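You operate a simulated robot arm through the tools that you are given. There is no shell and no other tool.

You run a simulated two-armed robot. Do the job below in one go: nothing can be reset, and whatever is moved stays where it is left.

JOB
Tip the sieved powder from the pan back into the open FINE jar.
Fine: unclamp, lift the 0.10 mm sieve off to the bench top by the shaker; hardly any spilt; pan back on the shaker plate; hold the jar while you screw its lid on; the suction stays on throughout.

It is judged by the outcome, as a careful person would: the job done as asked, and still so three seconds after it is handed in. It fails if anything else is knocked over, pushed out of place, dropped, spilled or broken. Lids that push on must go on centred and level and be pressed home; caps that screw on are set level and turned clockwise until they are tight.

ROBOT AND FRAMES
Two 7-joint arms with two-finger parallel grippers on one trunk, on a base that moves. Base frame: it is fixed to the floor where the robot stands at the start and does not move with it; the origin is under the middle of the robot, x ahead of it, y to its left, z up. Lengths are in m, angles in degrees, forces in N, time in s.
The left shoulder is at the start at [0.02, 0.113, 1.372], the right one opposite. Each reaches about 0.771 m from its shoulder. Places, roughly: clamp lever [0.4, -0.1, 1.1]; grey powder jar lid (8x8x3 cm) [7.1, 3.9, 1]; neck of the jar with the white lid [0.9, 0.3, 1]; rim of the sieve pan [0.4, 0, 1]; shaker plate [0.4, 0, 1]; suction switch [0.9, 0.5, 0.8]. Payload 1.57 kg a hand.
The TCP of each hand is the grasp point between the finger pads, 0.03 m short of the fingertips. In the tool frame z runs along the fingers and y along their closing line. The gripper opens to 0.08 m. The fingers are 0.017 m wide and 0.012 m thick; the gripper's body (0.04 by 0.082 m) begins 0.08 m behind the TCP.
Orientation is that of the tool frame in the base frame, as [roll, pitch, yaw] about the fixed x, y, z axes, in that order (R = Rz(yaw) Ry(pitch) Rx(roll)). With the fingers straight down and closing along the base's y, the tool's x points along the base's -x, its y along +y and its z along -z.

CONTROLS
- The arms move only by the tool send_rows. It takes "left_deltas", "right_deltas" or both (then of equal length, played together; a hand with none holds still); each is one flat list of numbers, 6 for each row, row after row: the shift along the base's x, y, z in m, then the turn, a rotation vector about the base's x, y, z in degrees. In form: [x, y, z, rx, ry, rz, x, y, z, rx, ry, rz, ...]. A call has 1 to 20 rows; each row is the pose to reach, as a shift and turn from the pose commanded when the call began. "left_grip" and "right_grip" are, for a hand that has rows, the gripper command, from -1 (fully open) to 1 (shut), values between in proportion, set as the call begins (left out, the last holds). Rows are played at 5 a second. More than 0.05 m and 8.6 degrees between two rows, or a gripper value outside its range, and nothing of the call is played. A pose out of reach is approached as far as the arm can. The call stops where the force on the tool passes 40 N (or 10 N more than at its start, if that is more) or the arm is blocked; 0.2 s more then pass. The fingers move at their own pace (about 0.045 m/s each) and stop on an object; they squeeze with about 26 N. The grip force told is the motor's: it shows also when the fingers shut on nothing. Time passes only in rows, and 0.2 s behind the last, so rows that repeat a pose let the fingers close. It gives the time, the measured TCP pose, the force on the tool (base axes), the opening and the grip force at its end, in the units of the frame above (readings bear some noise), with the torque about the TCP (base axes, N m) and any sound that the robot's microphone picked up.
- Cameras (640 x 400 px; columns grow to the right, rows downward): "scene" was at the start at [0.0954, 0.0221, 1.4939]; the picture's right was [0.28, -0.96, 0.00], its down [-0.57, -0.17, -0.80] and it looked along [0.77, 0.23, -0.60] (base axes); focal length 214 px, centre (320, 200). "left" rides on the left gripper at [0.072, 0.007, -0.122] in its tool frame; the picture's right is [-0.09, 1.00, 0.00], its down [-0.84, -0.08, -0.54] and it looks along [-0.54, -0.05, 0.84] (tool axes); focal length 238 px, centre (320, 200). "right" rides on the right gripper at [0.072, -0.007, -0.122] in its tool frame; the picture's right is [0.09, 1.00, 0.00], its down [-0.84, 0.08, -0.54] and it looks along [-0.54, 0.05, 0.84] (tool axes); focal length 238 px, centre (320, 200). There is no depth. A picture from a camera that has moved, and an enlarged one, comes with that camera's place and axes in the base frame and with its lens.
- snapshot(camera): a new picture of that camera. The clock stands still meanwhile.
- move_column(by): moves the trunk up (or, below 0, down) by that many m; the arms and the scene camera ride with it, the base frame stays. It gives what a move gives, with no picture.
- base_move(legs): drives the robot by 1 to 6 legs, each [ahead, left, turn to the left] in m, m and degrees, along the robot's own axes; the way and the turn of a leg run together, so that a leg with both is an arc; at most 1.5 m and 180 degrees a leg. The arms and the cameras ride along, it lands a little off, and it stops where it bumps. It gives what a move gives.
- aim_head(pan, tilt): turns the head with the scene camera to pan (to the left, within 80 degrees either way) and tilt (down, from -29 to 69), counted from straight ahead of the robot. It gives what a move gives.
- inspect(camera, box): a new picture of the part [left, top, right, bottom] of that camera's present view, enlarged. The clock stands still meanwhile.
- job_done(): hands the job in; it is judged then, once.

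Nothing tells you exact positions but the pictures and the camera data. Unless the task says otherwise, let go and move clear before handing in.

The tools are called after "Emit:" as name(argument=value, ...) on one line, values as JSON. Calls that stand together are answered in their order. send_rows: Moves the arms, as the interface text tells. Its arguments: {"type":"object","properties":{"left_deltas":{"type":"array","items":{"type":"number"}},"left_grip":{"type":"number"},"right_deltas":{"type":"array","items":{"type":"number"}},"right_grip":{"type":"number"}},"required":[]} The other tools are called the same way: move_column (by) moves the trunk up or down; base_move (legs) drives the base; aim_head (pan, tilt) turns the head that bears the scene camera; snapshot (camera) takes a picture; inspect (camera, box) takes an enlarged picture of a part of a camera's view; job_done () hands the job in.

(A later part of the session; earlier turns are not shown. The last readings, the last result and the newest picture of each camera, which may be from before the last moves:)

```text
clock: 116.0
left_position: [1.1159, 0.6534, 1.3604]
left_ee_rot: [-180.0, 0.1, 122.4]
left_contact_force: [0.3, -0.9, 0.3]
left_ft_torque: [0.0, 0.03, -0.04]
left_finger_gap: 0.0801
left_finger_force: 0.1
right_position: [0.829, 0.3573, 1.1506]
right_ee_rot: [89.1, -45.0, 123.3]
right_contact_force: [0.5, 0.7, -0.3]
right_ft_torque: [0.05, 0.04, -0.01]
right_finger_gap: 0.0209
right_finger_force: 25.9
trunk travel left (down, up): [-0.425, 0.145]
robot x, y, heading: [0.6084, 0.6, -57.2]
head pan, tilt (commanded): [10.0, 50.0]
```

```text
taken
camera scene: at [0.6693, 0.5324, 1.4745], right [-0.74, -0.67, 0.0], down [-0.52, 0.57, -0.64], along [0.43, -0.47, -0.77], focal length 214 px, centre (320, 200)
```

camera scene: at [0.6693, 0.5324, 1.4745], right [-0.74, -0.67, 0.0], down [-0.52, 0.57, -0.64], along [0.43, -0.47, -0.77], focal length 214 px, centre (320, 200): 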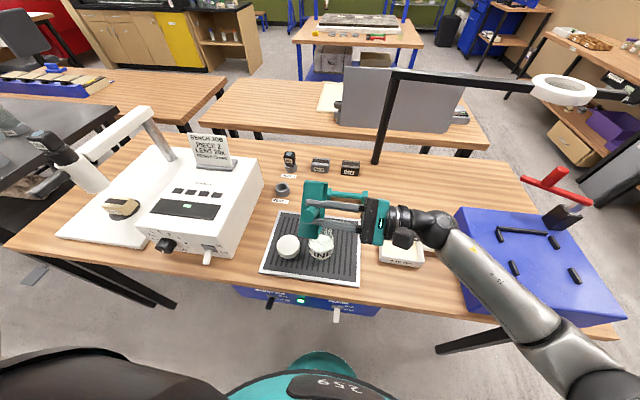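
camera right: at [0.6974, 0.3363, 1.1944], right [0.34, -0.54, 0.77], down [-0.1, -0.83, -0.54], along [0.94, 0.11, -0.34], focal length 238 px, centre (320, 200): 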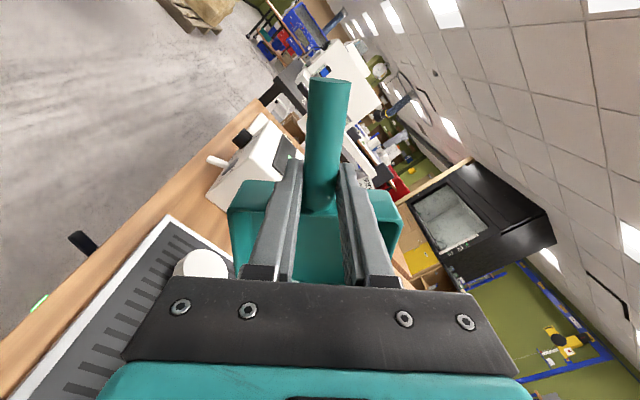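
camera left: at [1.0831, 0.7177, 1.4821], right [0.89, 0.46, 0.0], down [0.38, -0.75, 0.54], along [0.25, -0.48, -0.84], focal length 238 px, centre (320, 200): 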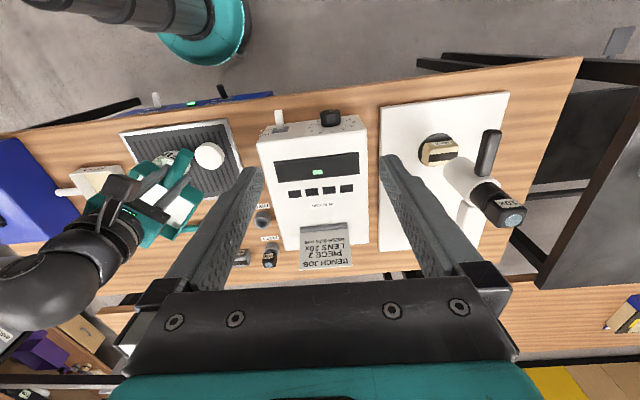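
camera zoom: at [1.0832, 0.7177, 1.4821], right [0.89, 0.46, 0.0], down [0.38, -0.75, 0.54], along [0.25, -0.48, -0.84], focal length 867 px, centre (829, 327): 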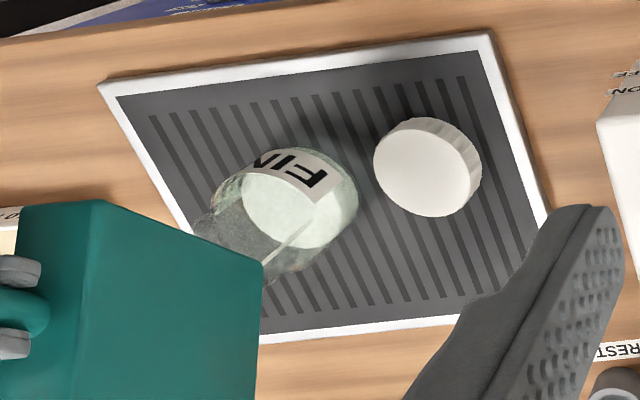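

Emit:
send_rows(right_deltas=[-0.0047, -0.003, 0.0003, 1.34, -2.11, 0, -0.0095, -0.006, 0.0007, 2.67, -4.23, 0, -0.0142, -0.009, 0.0005, 4.01, -6.34, 0, -0.0189, -0.0119, 0.0004, 5.34, -8.45, 0, -0.0235, -0.0149, -0.0002, 6.68, -10.57, 0, -0.0281, -0.0178, -0.0009, 8.02, -12.68, 0, -0.0281, -0.0178, -0.0009, 8.02, -12.68, 0, -0.0281, -0.0178, -0.0009, 8.02, -12.68, 0, -0.0281, -0.0178, -0.0009, 8.02, -12.68, 0])

Emit:
inspect(camera="scene", box=[250, 180, 370, 270])

Emit:
inspect(camera="left", box=[100, 90, 240, 220])

```text
clock: 118.0
left_position: [1.1156, 0.6545, 1.36]
left_ee_rot: [-180.0, 0.1, 122.4]
left_contact_force: [-0.8, -0.1, -0.3]
left_ft_torque: [0.01, -0.04, 0.02]
left_finger_gap: 0.0801
left_finger_force: 0.1
right_position: [0.8022, 0.3385, 1.1501]
right_ee_rot: [68.5, -42.9, 137.8]
right_contact_force: [-0.3, -0.7, -1.1]
right_ft_torque: [-0.02, 0.07, 0.0]
right_finger_gap: 0.021
right_finger_force: 26.0
trunk travel left (down, up): [-0.425, 0.145]
robot x, y, heading: [0.6098, 0.5999, -57.5]
head pan, tilt (commanded): [10.0, 50.0]
```

```text
4.44 times, centred on (310, 225) of scene
camera zoom: at [0.6693, 0.5324, 1.4745], right [-0.74, -0.67, 0.0], down [-0.52, 0.57, -0.64], along [0.43, -0.47, -0.77], focal length 953 px, centre (364, 89)
```

zoom: 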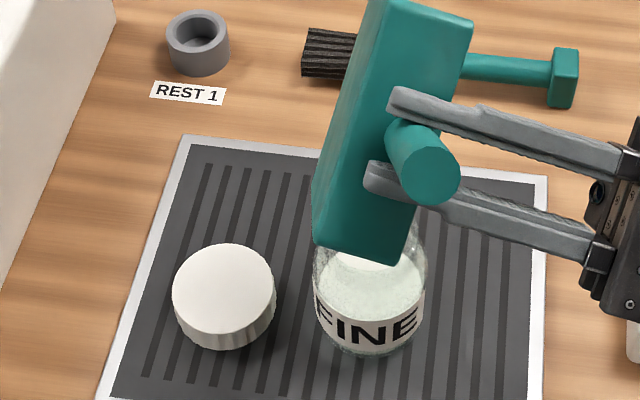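

```text
3.08 times, centred on (170, 155) of left
camera zoom: at [1.0832, 0.7177, 1.4821], right [0.89, 0.46, 0.0], down [0.38, -0.75, 0.54], along [0.25, -0.48, -0.84], focal length 733 px, centre (782, 338)
```

zoom: 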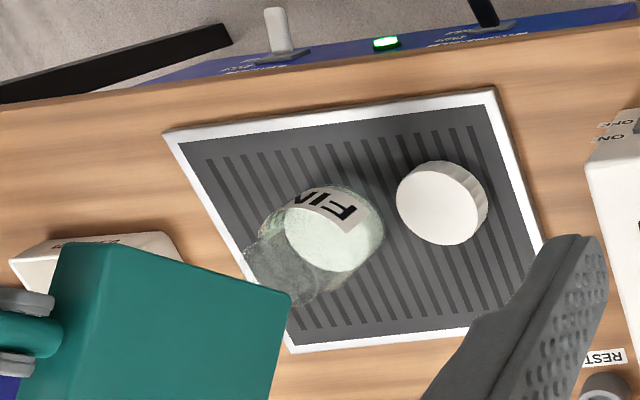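

Emit:
send_rows(right_deltas=[-0.0045, -0.0028, -0.001, 1.34, -2.11, 0, -0.009, -0.0057, -0.0021, 2.67, -4.23, 0, -0.0135, -0.0085, -0.0037, 4.01, -6.34, 0, -0.0179, -0.0113, -0.0053, 5.34, -8.45, 0, -0.0221, -0.014, -0.0073, 6.68, -10.57, 0, -0.0263, -0.0166, -0.0093, 8.02, -12.68, 0, -0.0263, -0.0166, -0.0093, 8.02, -12.68, 0, -0.0263, -0.0166, -0.0093, 8.02, -12.68, 0, -0.0263, -0.0166, -0.0093, 8.02, -12.68, 0, -0.0263, -0.0166, -0.0093, 8.02, -12.68, 0, -0.0263, -0.0166, -0.0093, 8.02, -12.68, 0])

Emit:
inspect(camera="scene", box=[250, 180, 370, 270])

Emit:
inspect(camera="left", box=[100, 90, 240, 220])

Emit:
snapshot(camera="scene")

```text
clock: 120.4
left_position: [1.1153, 0.6532, 1.3601]
left_ee_rot: [-180.0, 0.1, 122.5]
left_contact_force: [0.5, 0.1, 0.1]
left_ft_torque: [0.03, 0.05, 0.01]
left_finger_gap: 0.08
left_finger_force: 0.1
right_position: [0.776, 0.3231, 1.1409]
right_ee_rot: [50.2, -37.2, 149.6]
right_contact_force: [0.7, -0.7, -0.9]
right_ft_torque: [0.01, 0.07, 0.02]
right_finger_gap: 0.021
right_finger_force: 25.6
trunk travel left (down, up): [-0.425, 0.145]
robot x, y, heading: [0.6109, 0.6003, -57.5]
head pan, tilt (commanded): [10.0, 50.0]
```

```text
4.44 times, centred on (310, 225) of scene
camera zoom: at [0.6693, 0.5324, 1.4745], right [-0.74, -0.67, 0.0], down [-0.52, 0.57, -0.64], along [0.43, -0.47, -0.77], focal length 953 px, centre (364, 89)
```

zoom: 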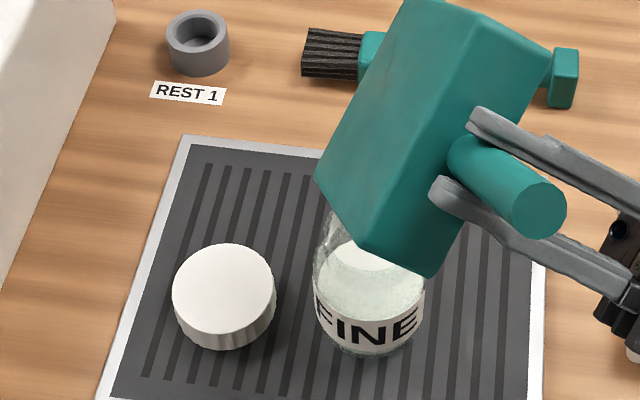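

```text
3.08 times, centred on (170, 155) of left
camera zoom: at [1.0831, 0.7177, 1.4821], right [0.89, 0.46, 0.0], down [0.38, -0.75, 0.54], along [0.25, -0.48, -0.84], focal length 733 px, centre (782, 338)
```

zoom: 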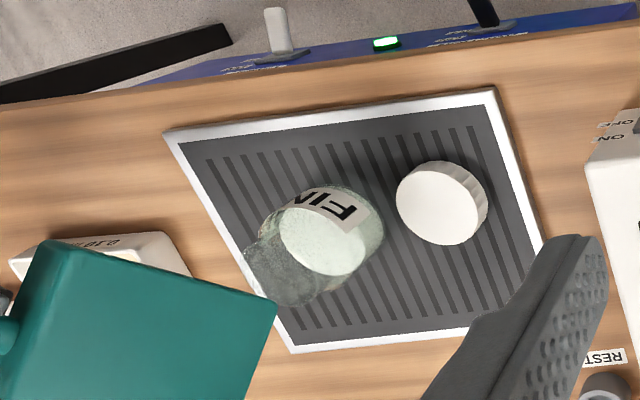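

```text
taken
camera scene: at [0.6693, 0.5324, 1.4745], right [-0.74, -0.67, 0.0], down [-0.52, 0.57, -0.64], along [0.43, -0.47, -0.77], focal length 214 px, centre (320, 200)
```

scene: 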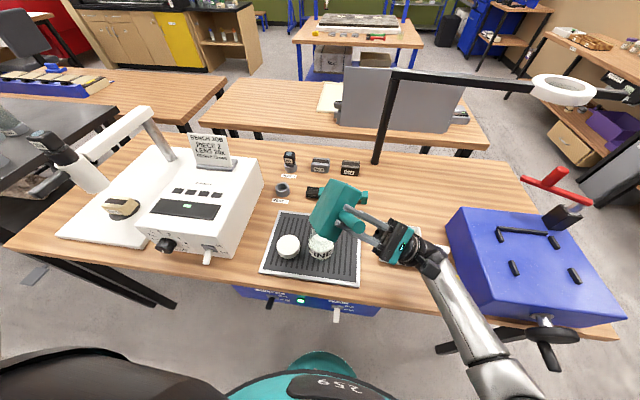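

The stream has stopped, so the pan should be empty. I'll rise straight up over the jar, rotate back to level and look inside.

Emit:
send_rows(right_deltas=[0, 0, 0.03, 0, 0, 0, 0, 0, 0.06, 0, 0, 0, 0, 0, 0.09, 0, 0, 0, 0.0137, 0.0087, 0.0975, -4.28, 6.76, 0, 0.0281, 0.0178, 0.1029, -8.55, 13.52, 0, 0.0431, 0.0273, 0.1057, -12.83, 20.29, 0, 0.0582, 0.0368, 0.106, -17.1, 27.05, 0, 0.0732, 0.0463, 0.1039, -21.38, 33.81, 0, 0.0878, 0.0555, 0.0993, -25.65, 40.57, 0, 0.1018, 0.0643, 0.0923, -29.93, 47.34, 0, 0.1147, 0.0725, 0.0832, -34.2, 54.1, 0, 0.1265, 0.08, 0.0719, -38.48, 60.86, 0, 0.1369, 0.0865, 0.0589, -42.75, 67.62, 0, 0.1455, 0.092, 0.0442, -47.03, 74.39, 0, 0.1524, 0.0964, 0.0283, -51.3, 81.15, 0, 0.1573, 0.0995, 0.0114, -55.58, 87.91, 0, 0.1603, 0.1013, 0.004, -59.85, 94.67, 0, 0.1611, 0.1019, 0.0, -64.13, 101.44, 0, 0.1611, 0.1019, 0.0, -64.13, 101.44, 0])

Emit:
snapshot(camera="scene")

Emit:
inspect(camera="scene", box=[220, 150, 380, 290])

Emit:
snapshot(camera="right")

```text
clock: 124.4
left_position: [1.1148, 0.653, 1.3604]
left_ee_rot: [180.0, 0.1, 122.4]
left_contact_force: [-0.5, 0.3, -0.4]
left_ft_torque: [0.04, 0.01, 0.02]
left_finger_gap: 0.0801
left_finger_force: 0.2
right_position: [0.9366, 0.4252, 1.1391]
right_ee_rot: [-179.9, -0.7, 77.3]
right_contact_force: [-0.2, -0.3, -1.0]
right_ft_torque: [0.08, -0.01, 0.04]
right_finger_gap: 0.0207
right_finger_force: 25.6
trunk travel left (down, up): [-0.425, 0.145]
robot x, y, heading: [0.6081, 0.6003, -57.5]
head pan, tilt (commanded): [10.0, 50.0]
```

```text
taken
camera scene: at [0.6688, 0.5319, 1.4745], right [-0.74, -0.67, 0.0], down [-0.52, 0.57, -0.64], along [0.43, -0.47, -0.77], focal length 214 px, centre (320, 200)
```

scene: 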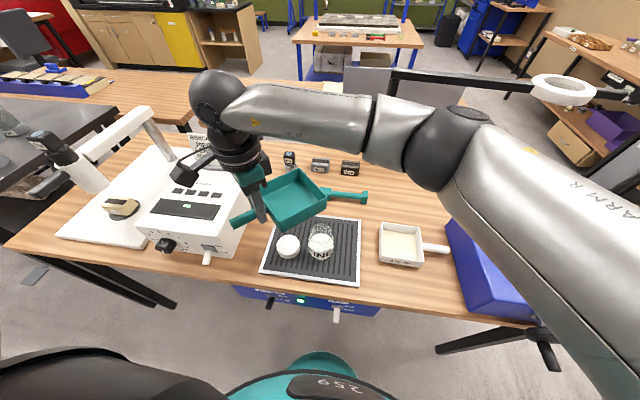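

```text
2.86 times, centred on (300, 220) of scene
camera zoom: at [0.6688, 0.5319, 1.4745], right [-0.74, -0.67, 0.0], down [-0.52, 0.57, -0.64], along [0.43, -0.47, -0.77], focal length 613 px, centre (377, 143)
```

zoom: 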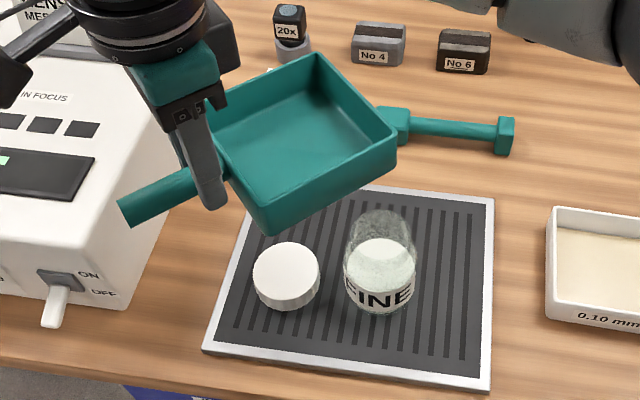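

```text
taken
camera right: at [0.9467, 0.4927, 1.2611], right [0.99, -0.13, 0.0], down [-0.11, -0.84, 0.53], along [-0.07, -0.53, -0.85], focal length 238 px, centre (320, 200)
```

right: 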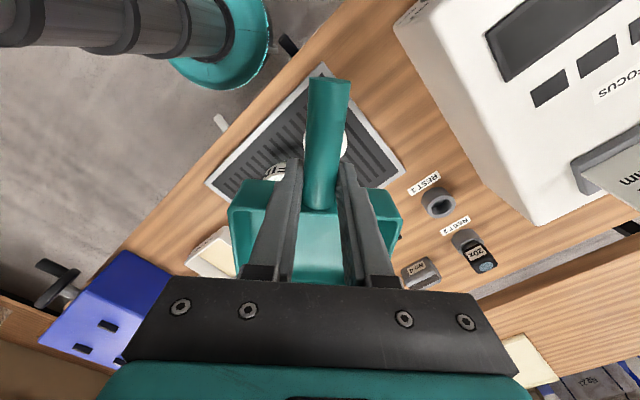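

The pan is empty and nothing was spilt. Now I'll carry it back the same way to its place between the lugs on the shaker plate.

Emit:
send_rows(right_deltas=[-0.015, -0.0127, 0, 0, 0, -1.5, -0.045, -0.0381, 0, 0, 0, -4.4, -0.078, -0.066, 0, 0, 0, -7.6, -0.111, -0.0939, 0, 0, 0, -10.8, -0.144, -0.1218, 0, 0, 0, -14, -0.177, -0.1497, 0, 0, 0, -17.2, -0.21, -0.1776, 0, 0, 0, -20.5, -0.243, -0.2055, 0, 0, 0, -23.7, -0.276, -0.2334, 0, 0, 0, -26.9, -0.309, -0.2614, 0, 0, 0, -30.1, -0.342, -0.2893, 0, 0, 0, -33.3, -0.375, -0.3172, 0, 0, 0, -36.5, -0.405, -0.3426, 0, 0, 0, -39.5, -0.422, -0.3569, 0, 0, 0, -41.1, -0.432, -0.3654, 0, 0, 0, -42.1, -0.432, -0.3654, -0.02, 0, 0, -42.1, -0.432, -0.3654, -0.04, 0, 0, -42.1, -0.432, -0.3654, -0.06, 0, 0, -42.1, -0.432, -0.3654, -0.07, 0, 0, -42.1, -0.432, -0.3654, -0.07, 0, 0, -42.1])

Emit:
aim_head(pan=-20, tilt=50)

Emit:
inspect(camera="scene", box=[350, 120, 490, 230])

Emit:
snapshot(camera="right")

```text
clock: 128.6
left_position: [1.1163, 0.6529, 1.3596]
left_ee_rot: [180.0, 0.1, 122.4]
left_contact_force: [0.5, -1.1, 0.0]
left_ft_torque: [-0.03, 0.05, 0.01]
left_finger_gap: 0.08
left_finger_force: 0.1
right_position: [0.5054, 0.0594, 1.0695]
right_ee_rot: [179.9, -0.8, 35.2]
right_contact_force: [-0.6, 0.4, -0.3]
right_ft_torque: [0.05, -0.01, 0.0]
right_finger_gap: 0.0208
right_finger_force: 26.5
trunk travel left (down, up): [-0.425, 0.145]
robot x, y, heading: [0.6092, 0.5986, -57.6]
head pan, tilt (commanded): [10.0, 50.0]
```

```text
clock: 129.5
left_position: [1.1159, 0.6533, 1.3598]
left_ee_rot: [-179.9, 0.1, 122.5]
left_contact_force: [0.1, 0.6, -0.4]
left_ft_torque: [0.03, -0.03, -0.06]
left_finger_gap: 0.08
left_finger_force: 0.0
right_position: [0.5062, 0.0595, 1.0694]
right_ee_rot: [179.9, -0.9, 35.1]
right_contact_force: [-0.1, 0.1, -1.3]
right_ft_torque: [-0.03, -0.03, 0.01]
right_finger_gap: 0.0206
right_finger_force: 25.7
trunk travel left (down, up): [-0.425, 0.145]
robot x, y, heading: [0.6087, 0.6009, -57.3]
head pan, tilt (commanded): [-20.0, 50.0]
```

```text
3.64 times, centred on (420, 175) of scene
camera zoom: at [0.6339, 0.514, 1.4745], right [-0.98, -0.22, 0.0], down [-0.16, 0.75, -0.64], along [0.14, -0.63, -0.77], focal length 780 px, centre (-44, 291)
```

zoom: 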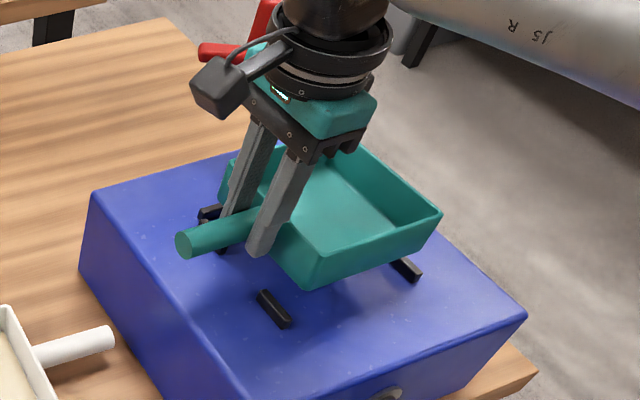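

```text
taken
camera right: at [0.5607, 0.1048, 1.1912], right [0.65, -0.76, 0.0], down [-0.65, -0.55, 0.53], along [-0.4, -0.35, -0.85], focal length 238 px, centre (320, 200)
```

right: 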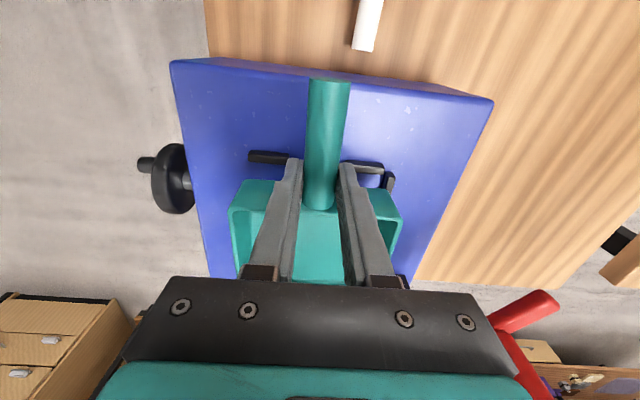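

Emit:
send_rows(right_deltas=[0, 0, -0.015, 0, 0, 0, 0, 0, -0.026, 0, 0, 0, 0, 0, -0.03, 0, 0, 0])

Emit:
inspect(camera="scene", box=[360, 150, 460, 230])

Emit:
inspect(camera="right", box=[210, 60, 430, 300])

```text
clock: 130.3
left_position: [1.1149, 0.6553, 1.3598]
left_ee_rot: [-179.9, 0.2, 122.4]
left_contact_force: [-0.1, 0.3, -0.4]
left_ft_torque: [0.0, 0.01, 0.0]
left_finger_gap: 0.0799
left_finger_force: 0.1
right_position: [0.5063, 0.0592, 1.0444]
right_ee_rot: [179.5, -0.7, 35.3]
right_contact_force: [0.4, 5.3, 21.2]
right_ft_torque: [-0.1, 0.18, -0.02]
right_finger_gap: 0.021
right_finger_force: 25.3
trunk travel left (down, up): [-0.425, 0.145]
robot x, y, heading: [0.6097, 0.5985, -57.7]
head pan, tilt (commanded): [-20.0, 50.0]
```

```text
5.00 times, centred on (410, 190) of scene
camera zoom: at [0.6343, 0.5168, 1.475], right [-0.98, -0.21, 0.0], down [-0.16, 0.75, -0.64], along [0.14, -0.63, -0.76], focal length 1072 px, centre (-130, 250)
```

zoom: 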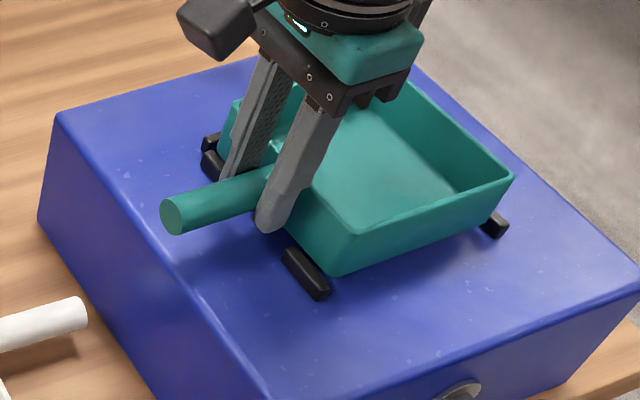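

```text
1.67 times, centred on (320, 180) of right
camera zoom: at [0.5605, 0.105, 1.1655], right [0.65, -0.76, 0.01], down [-0.65, -0.55, 0.53], along [-0.4, -0.35, -0.85], focal length 397 px, centre (320, 233)
```

zoom: 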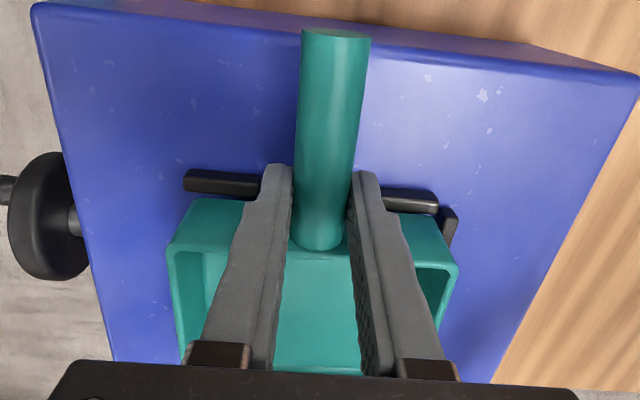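

The pan touched a lug top about 13 mm early; it's ~2 mm too far toward the handle side. I'll ease up, shift 2.5 mm and lower again.

Emit:
send_rows(right_deltas=[0, 0, 0.008, 0, 0, 0, -0.0021, -0.0013, 0.008, 0, 0, 0, -0.0021, -0.0013, 0.003, 0, 0, 0, -0.0021, -0.0013, 0, 0, 0, 0, -0.0021, -0.0013, -0.002, 0, 0, 0])

Emit:
inspect(camera="scene", box=[360, 150, 460, 230])

```text
clock: 131.5
left_position: [1.1149, 0.6544, 1.3593]
left_ee_rot: [179.9, 0.2, 122.4]
left_contact_force: [-0.7, 0.0, 0.8]
left_ft_torque: [0.02, 0.01, 0.01]
left_finger_gap: 0.08
left_finger_force: 0.0
right_position: [0.5023, 0.0591, 1.0369]
right_ee_rot: [-180.0, -0.7, 35.4]
right_contact_force: [-0.9, 0.6, -1.5]
right_ft_torque: [0.08, -0.07, -0.08]
right_finger_gap: 0.0208
right_finger_force: 26.0
trunk travel left (down, up): [-0.425, 0.145]
robot x, y, heading: [0.6099, 0.5989, -57.6]
head pan, tilt (commanded): [-20.0, 50.0]
```

```text
5.00 times, centred on (410, 190) of scene
camera zoom: at [0.6339, 0.5138, 1.4745], right [-0.98, -0.21, 0.0], down [-0.16, 0.75, -0.64], along [0.14, -0.63, -0.77], focal length 1072 px, centre (-130, 250)
```

zoom: 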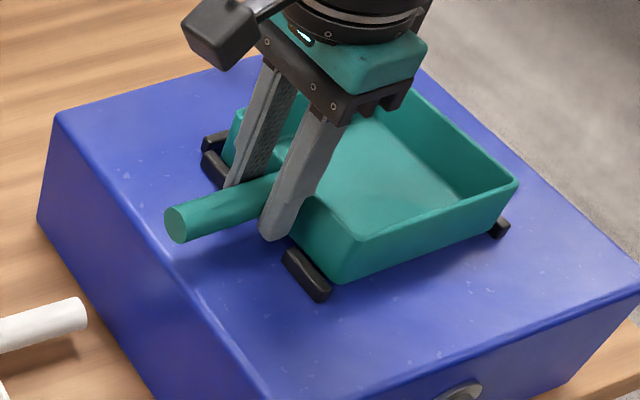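

Emit:
send_rows(right_deltas=[0, 0, -0.0025, 0, 0, 0, 0, 0, -0.005, 0, 0, 0, 0, 0, -0.0065, 0, 0, 0])

Emit:
inspect(camera="scene", box=[360, 150, 460, 230])

Emit:
inspect(camera="right", box=[210, 60, 430, 300])

```text
clock: 132.3
left_position: [1.116, 0.6537, 1.3606]
left_ee_rot: [179.9, 0.1, 122.4]
left_contact_force: [0.2, 0.8, 0.0]
left_ft_torque: [-0.02, 0.01, 0.02]
left_finger_gap: 0.0799
left_finger_force: 0.1
right_position: [0.5037, 0.0591, 1.0303]
right_ee_rot: [179.8, -0.7, 35.2]
right_contact_force: [1.4, 0.7, 3.3]
right_ft_torque: [-0.31, 0.34, -0.08]
right_finger_gap: 0.0209
right_finger_force: 26.1
trunk travel left (down, up): [-0.425, 0.145]
robot x, y, heading: [0.608, 0.5985, -57.6]
head pan, tilt (commanded): [-20.0, 50.0]
```

```text
5.00 times, centred on (410, 190) of scene
camera zoom: at [0.634, 0.5146, 1.4746], right [-0.98, -0.21, 0.0], down [-0.16, 0.75, -0.64], along [0.14, -0.63, -0.77], focal length 1072 px, centre (-130, 250)
```

zoom: 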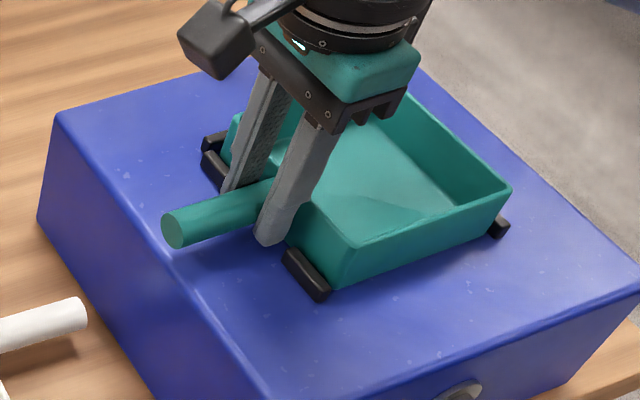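

```text
1.67 times, centred on (320, 180) of right
camera zoom: at [0.5576, 0.1027, 1.1532], right [0.65, -0.76, 0.0], down [-0.65, -0.55, 0.53], along [-0.4, -0.35, -0.85], focal length 397 px, centre (320, 233)
```

zoom: 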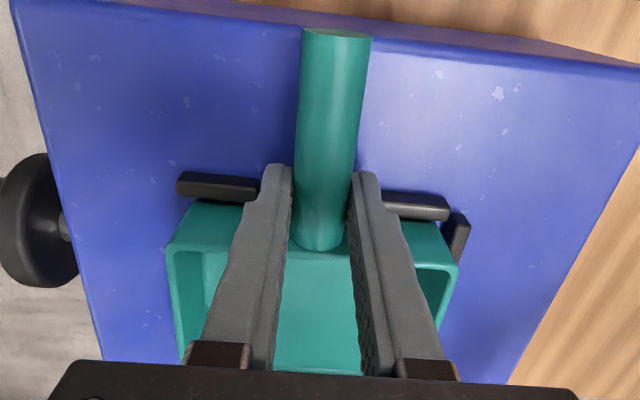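

Emit:
send_rows(right_deltas=[0, 0, -0.001, 0, 0, 0, 0, 0, -0.001, 0, 0, 0])

Emit:
send_rows(right_deltas=[0, 0, 0, 0, 0, 0, 0, 0, 0, 0, 0, 0, 0, 0, 0, 0, 0, 0], right_grip=0.05)

Emit:
inspect(camera="scene", box=[360, 150, 460, 230])

Emit:
inspect(camera="right", box=[210, 60, 430, 300])

```text
clock: 132.9
left_position: [1.1154, 0.6542, 1.3608]
left_ee_rot: [-180.0, 0.1, 122.4]
left_contact_force: [0.2, 0.7, -0.4]
left_ft_torque: [-0.01, 0.02, 0.0]
left_finger_gap: 0.0802
left_finger_force: 0.1
right_position: [0.5025, 0.0575, 1.031]
right_ee_rot: [179.8, -0.8, 35.3]
right_contact_force: [1.1, 3.0, 7.6]
right_ft_torque: [-0.1, 0.24, -0.08]
right_finger_gap: 0.0208
right_finger_force: 25.9
trunk travel left (down, up): [-0.425, 0.145]
robot x, y, heading: [0.6097, 0.6002, -57.8]
head pan, tilt (commanded): [-20.0, 50.0]
```

```text
clock: 133.7
left_position: [1.1146, 0.6545, 1.3603]
left_ee_rot: [-180.0, 0.1, 122.4]
left_contact_force: [-0.2, 0.0, -0.3]
left_ft_torque: [0.01, -0.02, 0.0]
left_finger_gap: 0.0795
left_finger_force: 0.0
right_position: [0.5024, 0.059, 1.0297]
right_ee_rot: [-179.9, -0.9, 35.3]
right_contact_force: [-1.6, 3.8, -5.2]
right_ft_torque: [0.09, -0.03, 0.0]
right_finger_gap: 0.0276
right_finger_force: 0.1
trunk travel left (down, up): [-0.425, 0.145]
robot x, y, heading: [0.612, 0.5992, -57.5]
head pan, tilt (commanded): [-20.0, 50.0]
```

```text
5.00 times, centred on (410, 190) of scene
camera zoom: at [0.6336, 0.5141, 1.4745], right [-0.98, -0.21, 0.0], down [-0.16, 0.75, -0.64], along [0.14, -0.63, -0.77], focal length 1072 px, centre (-130, 250)
```

zoom: 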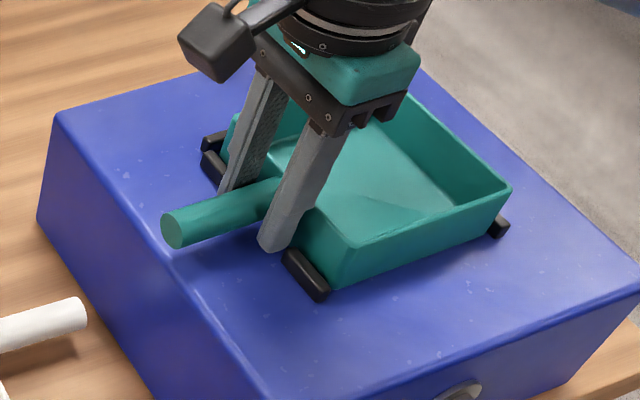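

```text
1.67 times, centred on (320, 180) of right
camera zoom: at [0.5567, 0.1025, 1.1513], right [0.65, -0.76, 0.0], down [-0.64, -0.55, 0.53], along [-0.4, -0.34, -0.85], focal length 397 px, centre (320, 233)
```

zoom: 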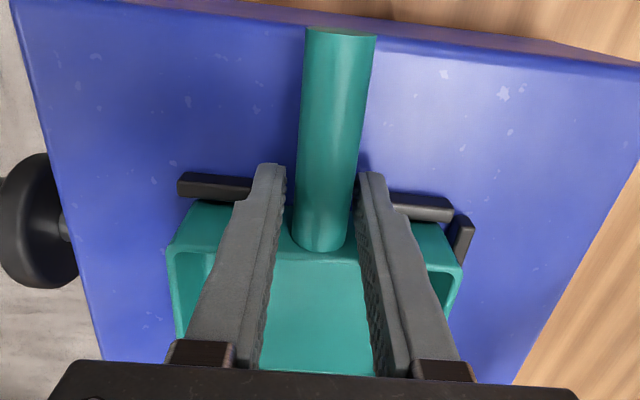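

Emit:
send_rows(right_deltas=[0, 0, 0, 0, 0, 0, 0, 0, 0, 0, 0, 0], right_grip=0.36)

Emit:
inspect(camera="right", box=[250, 120, 390, 220])

```text
clock: 134.3
left_position: [1.1152, 0.6547, 1.3613]
left_ee_rot: [-180.0, 0.1, 122.4]
left_contact_force: [0.8, 0.8, -0.2]
left_ft_torque: [0.02, 0.02, 0.01]
left_finger_gap: 0.0801
left_finger_force: 0.0
right_position: [0.5039, 0.0562, 1.0316]
right_ee_rot: [179.9, -0.7, 35.2]
right_contact_force: [-1.0, 1.1, 1.2]
right_ft_torque: [-0.01, 0.04, -0.02]
right_finger_gap: 0.0244
right_finger_force: 0.0
trunk travel left (down, up): [-0.425, 0.145]
robot x, y, heading: [0.6089, 0.6001, -57.5]
head pan, tilt (commanded): [-20.0, 50.0]
```

```text
4.00 times, centred on (320, 170) of right
camera zoom: at [0.5569, 0.1018, 1.1528], right [0.65, -0.76, 0.0], down [-0.65, -0.55, 0.53], along [-0.4, -0.35, -0.85], focal length 953 px, centre (320, 320)
```

zoom: 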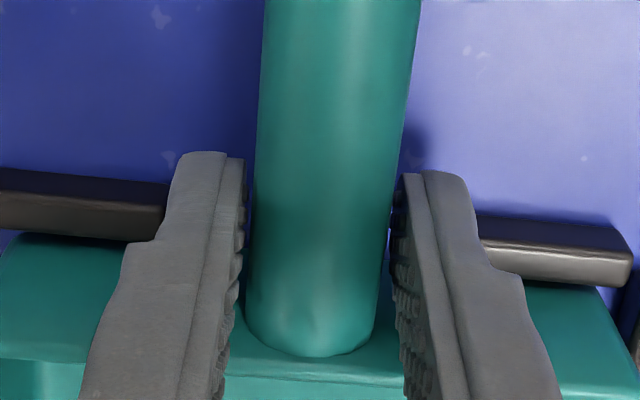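

Emit:
send_rows(right_deltas=[0, 0, 0.005, 0, 0, 0, 0, 0, 0.012, 0, 0, 0, 0, 0, 0.02, 0, 0, 0])

Emit:
inspect(camera="scene", box=[360, 150, 460, 230])

```text
clock: 135.1
left_position: [1.115, 0.6521, 1.3609]
left_ee_rot: [-180.0, 0.2, 122.4]
left_contact_force: [0.4, 0.7, -0.6]
left_ft_torque: [0.01, 0.02, 0.0]
left_finger_gap: 0.0798
left_finger_force: 0.0
right_position: [0.5023, 0.0572, 1.0494]
right_ee_rot: [179.9, -0.7, 35.3]
right_contact_force: [0.2, 0.4, 0.1]
right_ft_torque: [0.01, -0.02, 0.0]
right_finger_gap: 0.0257
right_finger_force: 0.0
trunk travel left (down, up): [-0.425, 0.145]
robot x, y, heading: [0.6118, 0.5976, -57.7]
head pan, tilt (commanded): [-20.0, 50.0]
```

```text
5.00 times, centred on (410, 190) of scene
camera zoom: at [0.6339, 0.5142, 1.4746], right [-0.98, -0.21, 0.0], down [-0.16, 0.75, -0.64], along [0.14, -0.63, -0.77], focal length 1072 px, centre (-130, 250)
```

zoom: 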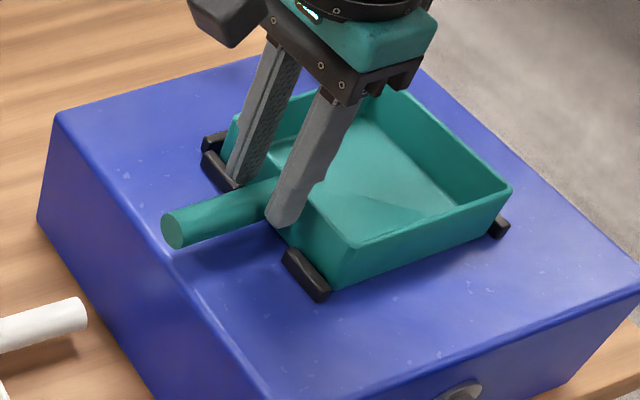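

The pan stays put on the plate between its lugs and the hand comes free. I'll raise the right hand clear and view the whole arrangement.

Emit:
send_rows(right_deltas=[0, 0, 0.02, 0, 0, 0, 0, 0, 0.05, 0, 0, 0, 0, 0, 0.09, 0, 0, 0, 0, 0, 0.13, 0, 0, 0, 0, 0, 0.17, 0, 0, 0, -0.02, -0.01, 0.2, 0, 0, 0], right_grip=-1)

Emit:
snapshot(camera="right")

Emit:
snapshot(camera="scene")

Emit:
inspect(camera="scene", box=[350, 140, 490, 250])

```text
clock: 136.5
left_position: [1.1146, 0.6535, 1.3609]
left_ee_rot: [-180.0, 0.1, 122.4]
left_contact_force: [0.4, 0.3, -0.3]
left_ft_torque: [-0.03, -0.01, 0.03]
left_finger_gap: 0.08
left_finger_force: 0.0
right_position: [0.4793, 0.0433, 1.2502]
right_ee_rot: [-180.0, -0.8, 35.3]
right_contact_force: [0.1, 0.8, 0.5]
right_ft_torque: [-0.04, 0.0, 0.04]
right_finger_gap: 0.0802
right_finger_force: 0.1
trunk travel left (down, up): [-0.425, 0.145]
robot x, y, heading: [0.6119, 0.6006, -57.5]
head pan, tilt (commanded): [-20.0, 50.0]
```

```text
taken
camera right: at [0.5339, 0.0875, 1.3724], right [0.65, -0.76, 0.0], down [-0.64, -0.55, 0.53], along [-0.4, -0.35, -0.85], focal length 238 px, centre (320, 200)
```

right: 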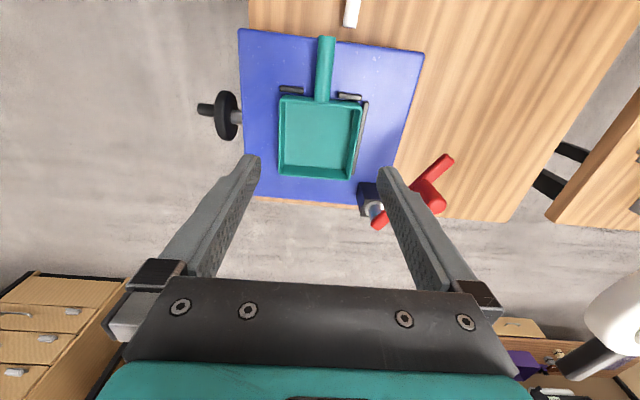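

```text
taken
camera scene: at [0.6332, 0.5142, 1.4746], right [-0.98, -0.21, 0.0], down [-0.16, 0.75, -0.64], along [0.14, -0.63, -0.77], focal length 214 px, centre (320, 200)
```

scene: 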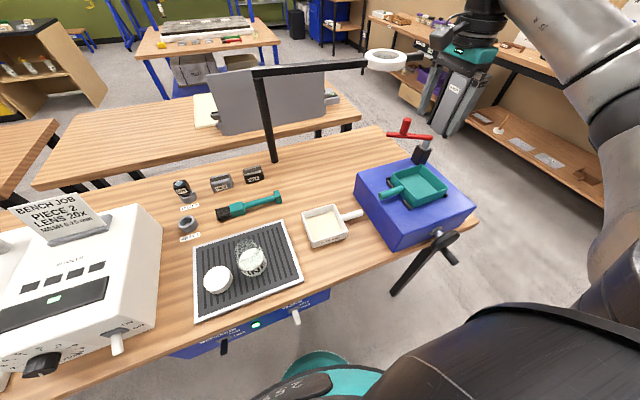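

```text
3.64 times, centred on (420, 195) of scene
camera zoom: at [0.6332, 0.5142, 1.4746], right [-0.98, -0.21, 0.0], down [-0.16, 0.75, -0.64], along [0.14, -0.63, -0.77], focal length 780 px, centre (-44, 218)
```

zoom: 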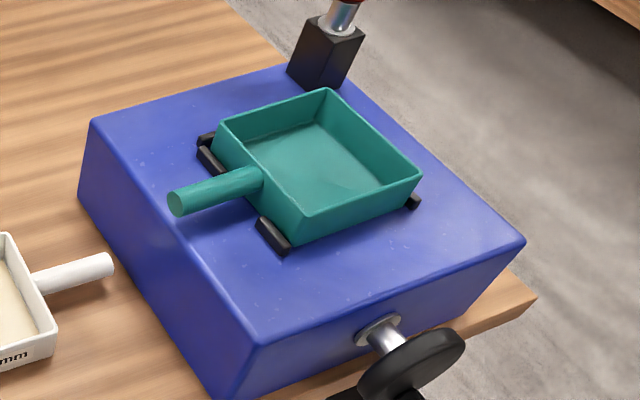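

Emit:
inspect(camera="scene", box=[405, 160, 465, 215])

Emit:
inspect(camera="right", box=[265, 80, 375, 190])

Emit:
inspect(camera="scene", box=[190, 215, 310, 325])

```text
7.27 times, centred on (435, 188) of scene
camera zoom: at [0.6332, 0.5142, 1.4746], right [-0.98, -0.21, 0.0], down [-0.16, 0.75, -0.64], along [0.14, -0.63, -0.77], focal length 1560 px, centre (-516, 291)
```

zoom: 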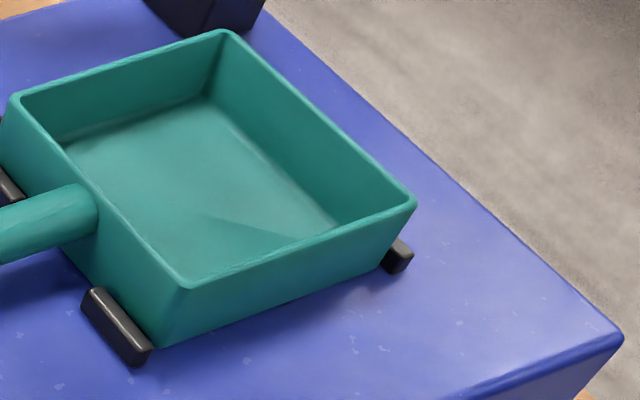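

```text
3.64 times, centred on (320, 135) of right
camera zoom: at [0.5339, 0.0875, 1.3724], right [0.65, -0.76, 0.0], down [-0.64, -0.55, 0.53], along [-0.4, -0.35, -0.85], focal length 867 px, centre (320, 436)
```

zoom: 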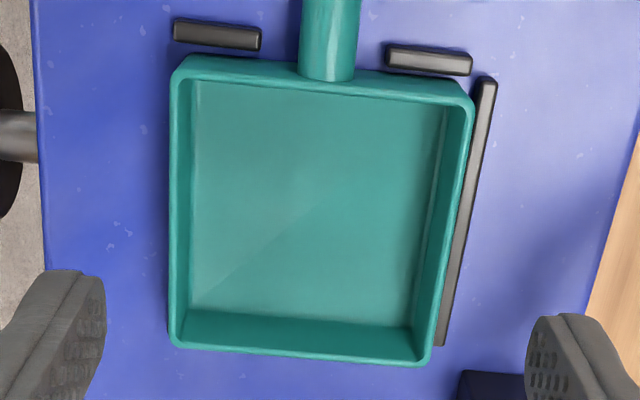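

```text
3.64 times, centred on (250, 270) of scene
camera zoom: at [0.6332, 0.5142, 1.4746], right [-0.98, -0.21, 0.0], down [-0.16, 0.75, -0.64], along [0.14, -0.63, -0.77], focal length 780 px, centre (574, -54)
```

zoom: 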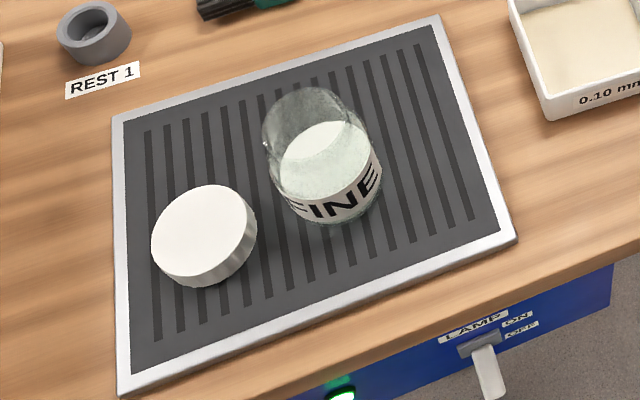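

The pan is empty and back in place; the grille around the jar is clean. Next is the lid: I'll back off 8 cm and shift 5 cm left so both hands can work at the jar.

Emit:
base_move(legs=[[-0.08, 0.05, 0]])

Emit:
aim_head(pan=5, tilt=50)

Emit:
snapshot(camera="scene")

Emit:
inspect(camera="scene", box=[240, 160, 380, 270])

```text
clock: 137.7
left_position: [1.1146, 0.7458, 1.3608]
left_ee_rot: [179.9, 0.2, 122.2]
left_contact_force: [-0.4, 0.1, -0.5]
left_ft_torque: [-0.02, 0.03, -0.07]
left_finger_gap: 0.08
left_finger_force: 0.0
right_position: [0.4795, 0.1364, 1.2511]
right_ee_rot: [179.9, -0.7, 35.2]
right_contact_force: [0.0, 0.8, 0.0]
right_ft_torque: [0.01, 0.0, -0.01]
right_finger_gap: 0.0801
right_finger_force: 0.0
trunk travel left (down, up): [-0.425, 0.145]
robot x, y, heading: [0.6118, 0.6914, -57.7]
head pan, tilt (commanded): [-20.0, 50.0]
```

```text
clock: 138.5
left_position: [1.1144, 0.7458, 1.3604]
left_ee_rot: [180.0, 0.1, 122.2]
left_contact_force: [-0.2, 0.2, 0.4]
left_ft_torque: [-0.01, 0.02, -0.01]
left_finger_gap: 0.0798
left_finger_force: 0.0
right_position: [0.4789, 0.1351, 1.2507]
right_ee_rot: [180.0, -0.7, 35.2]
right_contact_force: [-1.0, 0.6, 0.4]
right_ft_torque: [-0.01, 0.02, 0.01]
right_finger_gap: 0.08
right_finger_force: 0.1
trunk travel left (down, up): [-0.425, 0.145]
robot x, y, heading: [0.607, 0.6907, -57.9]
head pan, tilt (commanded): [5.0, 50.0]
```

```text
taken
camera scene: at [0.663, 0.6204, 1.4746], right [-0.8, -0.61, 0.0], down [-0.46, 0.61, -0.64], along [0.39, -0.51, -0.77], focal length 214 px, centre (320, 200)
```

scene: 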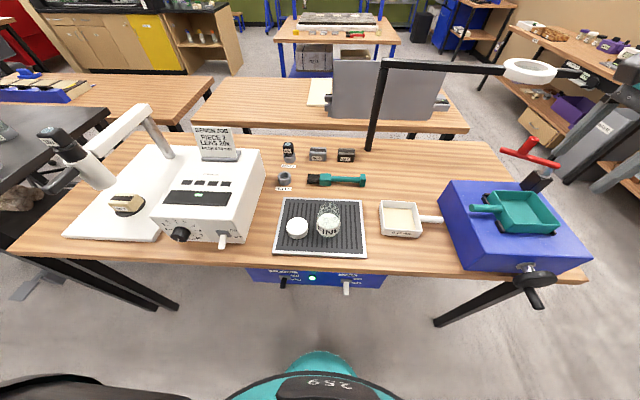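

```text
3.64 times, centred on (310, 215) of scene
camera zoom: at [0.663, 0.6204, 1.4746], right [-0.8, -0.61, 0.0], down [-0.46, 0.61, -0.64], along [0.39, -0.51, -0.77], focal length 780 px, centre (356, 146)
```

zoom: 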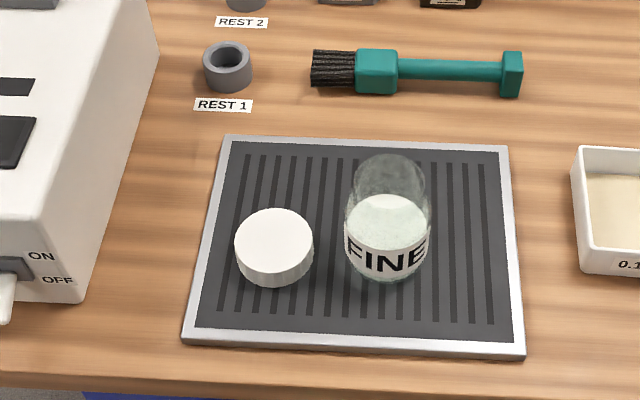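

Emit:
send_rows(right_deltas=[0.024, 0.0127, -0.005, 0, 0, 7.7, 0.048, 0.0255, -0.01, 0, 0, 15.4, 0.0718, 0.0382, -0.015, 0, 0, 23.1, 0.0957, 0.0509, -0.02, 0, 0, 30.8, 0.1196, 0.0637, -0.025, 0, 0, 38.5, 0.1436, 0.0764, -0.03, 0, 0, 46.2, 0.1675, 0.0891, -0.035, 0, 0, 53.9, 0.1914, 0.1019, -0.04, 0, 0, 61.6, 0.2153, 0.1146, -0.045, 0, 0, 69.3, 0.2393, 0.1273, -0.05, 0, 0, 77, 0.2632, 0.14, -0.055, 0, 0, 84.7, 0.2871, 0.1528, -0.06, 0, 0, 92.4, 0.311, 0.1655, -0.07, 0, 0, 100.1, 0.335, 0.1782, -0.08, 0, 0, 107.8, 0.3589, 0.191, -0.09, 0, 0, 115.5, 0.3828, 0.2037, -0.1, 0, 0, 123.2, 0.4068, 0.2164, -0.11, 0, 0, 130.9, 0.4307, 0.2292, -0.12, 0, 0, 138.6, 0.4546, 0.2419, -0.13, 0, 0, 146.3, 0.4546, 0.2419, -0.13, 0, 0, 146.3])

Emit:
snapshot(camera="right")

Emit:
snapshot(camera="scene")

```text
clock: 142.7
left_position: [1.1138, 0.7448, 1.3591]
left_ee_rot: [179.9, 0.2, 122.3]
left_contact_force: [0.4, 0.1, -0.3]
left_ft_torque: [0.01, -0.02, -0.02]
left_finger_gap: 0.0801
left_finger_force: 0.0
right_position: [0.9242, 0.3701, 1.1242]
right_ee_rot: [179.9, -0.8, 179.1]
right_contact_force: [0.5, -0.5, 0.1]
right_ft_torque: [-0.03, 0.0, -0.02]
right_finger_gap: 0.0802
right_finger_force: 0.0
right hand out of reach, approached as far as the arm can: row 19, 20
trunk travel left (down, up): [-0.425, 0.145]
robot x, y, heading: [0.6092, 0.6913, -57.8]
head pan, tilt (commanded): [5.0, 50.0]
```

```text
taken
camera right: at [0.8546, 0.3632, 1.245], right [-0.07, 1.0, 0.0], down [0.85, 0.06, 0.53], along [0.53, 0.04, -0.85], focal length 238 px, centre (320, 200)
```

right: 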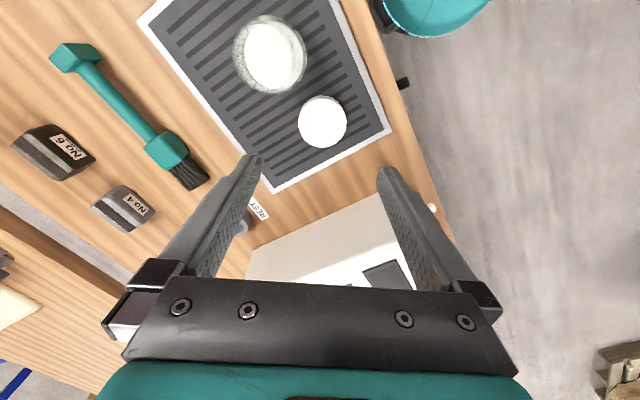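

```text
taken
camera scene: at [0.6629, 0.6202, 1.4746], right [-0.8, -0.61, 0.0], down [-0.46, 0.61, -0.64], along [0.39, -0.51, -0.77], focal length 214 px, centre (320, 200)
```

scene: 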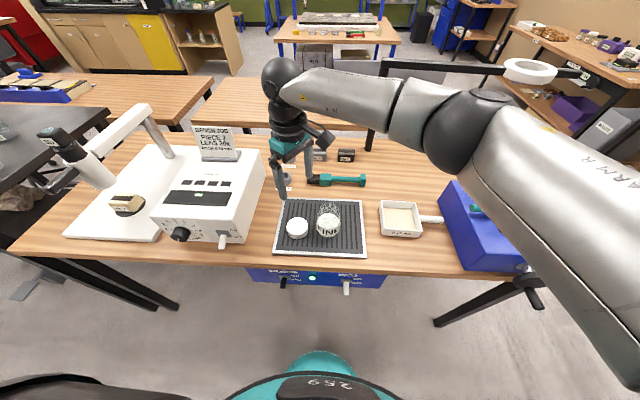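

Emit:
send_rows(right_deltas=[0.003, 0.0023, -0.01, 0, 0, -7, 0.0093, 0.0069, -0.02, 0, 0, -14, 0.0093, 0.0069, -0.03, 0, 0, -14, 0.0093, 0.0069, -0.03, 0, 0, -14])

Emit:
snapshot(camera="right")

```text
clock: 143.7
left_position: [1.1138, 0.7453, 1.3605]
left_ee_rot: [180.0, 0.1, 122.3]
left_contact_force: [0.0, -0.2, 0.4]
left_ft_torque: [-0.03, 0.0, 0.0]
left_finger_gap: 0.0798
left_finger_force: 0.0
right_position: [0.9333, 0.379, 1.0946]
right_ee_rot: [179.9, -0.8, 167.3]
right_contact_force: [0.1, -1.1, 0.1]
right_ft_torque: [-0.02, -0.04, -0.02]
right_finger_gap: 0.0798
right_finger_force: 0.1
trunk travel left (down, up): [-0.425, 0.145]
robot x, y, heading: [0.6108, 0.6911, -57.8]
head pan, tilt (commanded): [5.0, 50.0]
```

```text
taken
camera right: at [0.8646, 0.3855, 1.2161], right [0.13, 0.99, 0.0], down [0.84, -0.11, 0.53], along [0.53, -0.07, -0.85], focal length 238 px, centre (320, 200)
```

right: 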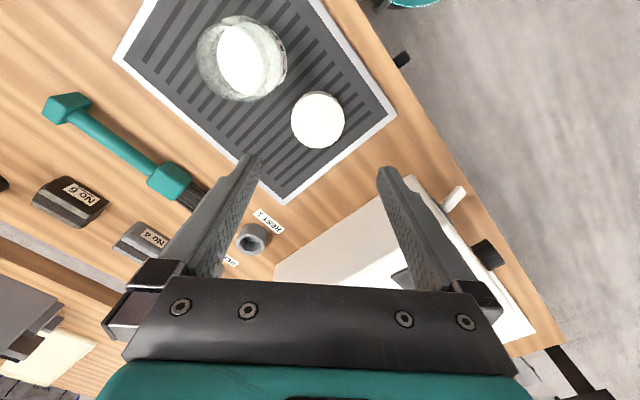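

Emit:
send_rows(right_deltas=[0.0007, -0.0029, -0.03, 0, 0, 0, 0.0007, -0.0029, -0.06, 0, 0, 0, 0.0007, -0.0029, -0.09, 0, 0, 0, 0.0007, -0.0029, -0.12, 0, 0, 0, 0.0007, -0.0029, -0.13, 0, 0, 0, 0.0007, -0.0029, -0.13, 0, 0, 0])

Emit:
snapshot(camera="right")

Emit:
inspect(camera="scene", box=[240, 160, 380, 270])

```text
clock: 145.1
left_position: [1.1148, 0.7451, 1.3594]
left_ee_rot: [-180.0, 0.1, 122.3]
left_contact_force: [0.9, -0.3, 0.4]
left_ft_torque: [0.02, -0.03, 0.01]
left_finger_gap: 0.08
left_finger_force: 0.1
right_position: [0.9358, 0.3744, 0.9652]
right_ee_rot: [179.9, -0.7, 167.5]
right_contact_force: [-0.9, 0.1, -0.5]
right_ft_torque: [0.01, 0.0, -0.02]
right_finger_gap: 0.0799
right_finger_force: 0.0
trunk travel left (down, up): [-0.425, 0.145]
robot x, y, heading: [0.6061, 0.693, -57.9]
head pan, tilt (commanded): [5.0, 50.0]
```

```text
taken
camera right: at [0.8662, 0.382, 1.0871], right [0.13, 0.99, 0.0], down [0.84, -0.11, 0.53], along [0.53, -0.06, -0.85], focal length 238 px, centre (320, 200)
```

right: 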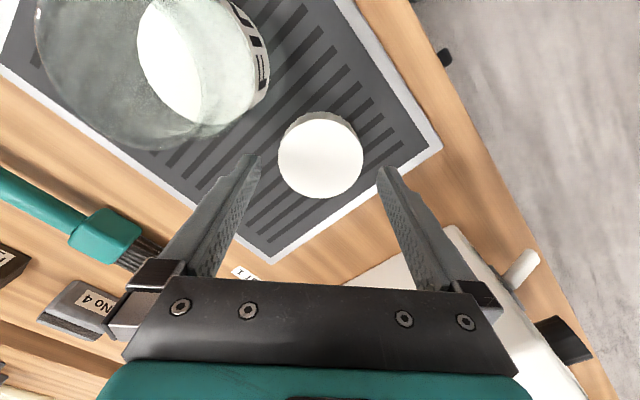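

```text
3.64 times, centred on (310, 215) of scene
camera zoom: at [0.6631, 0.6203, 1.4746], right [-0.8, -0.61, 0.0], down [-0.46, 0.61, -0.64], along [0.39, -0.51, -0.77], focal length 780 px, centre (356, 146)
```

zoom: 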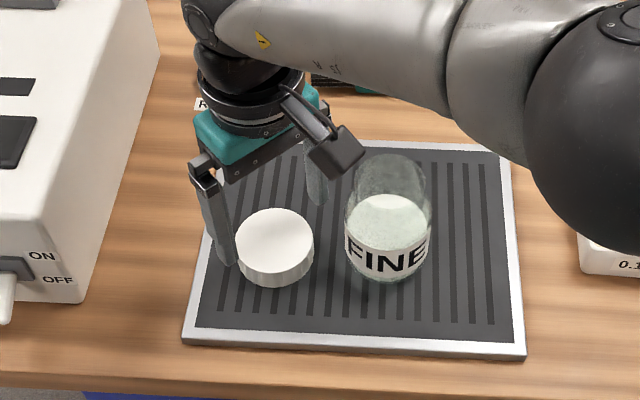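

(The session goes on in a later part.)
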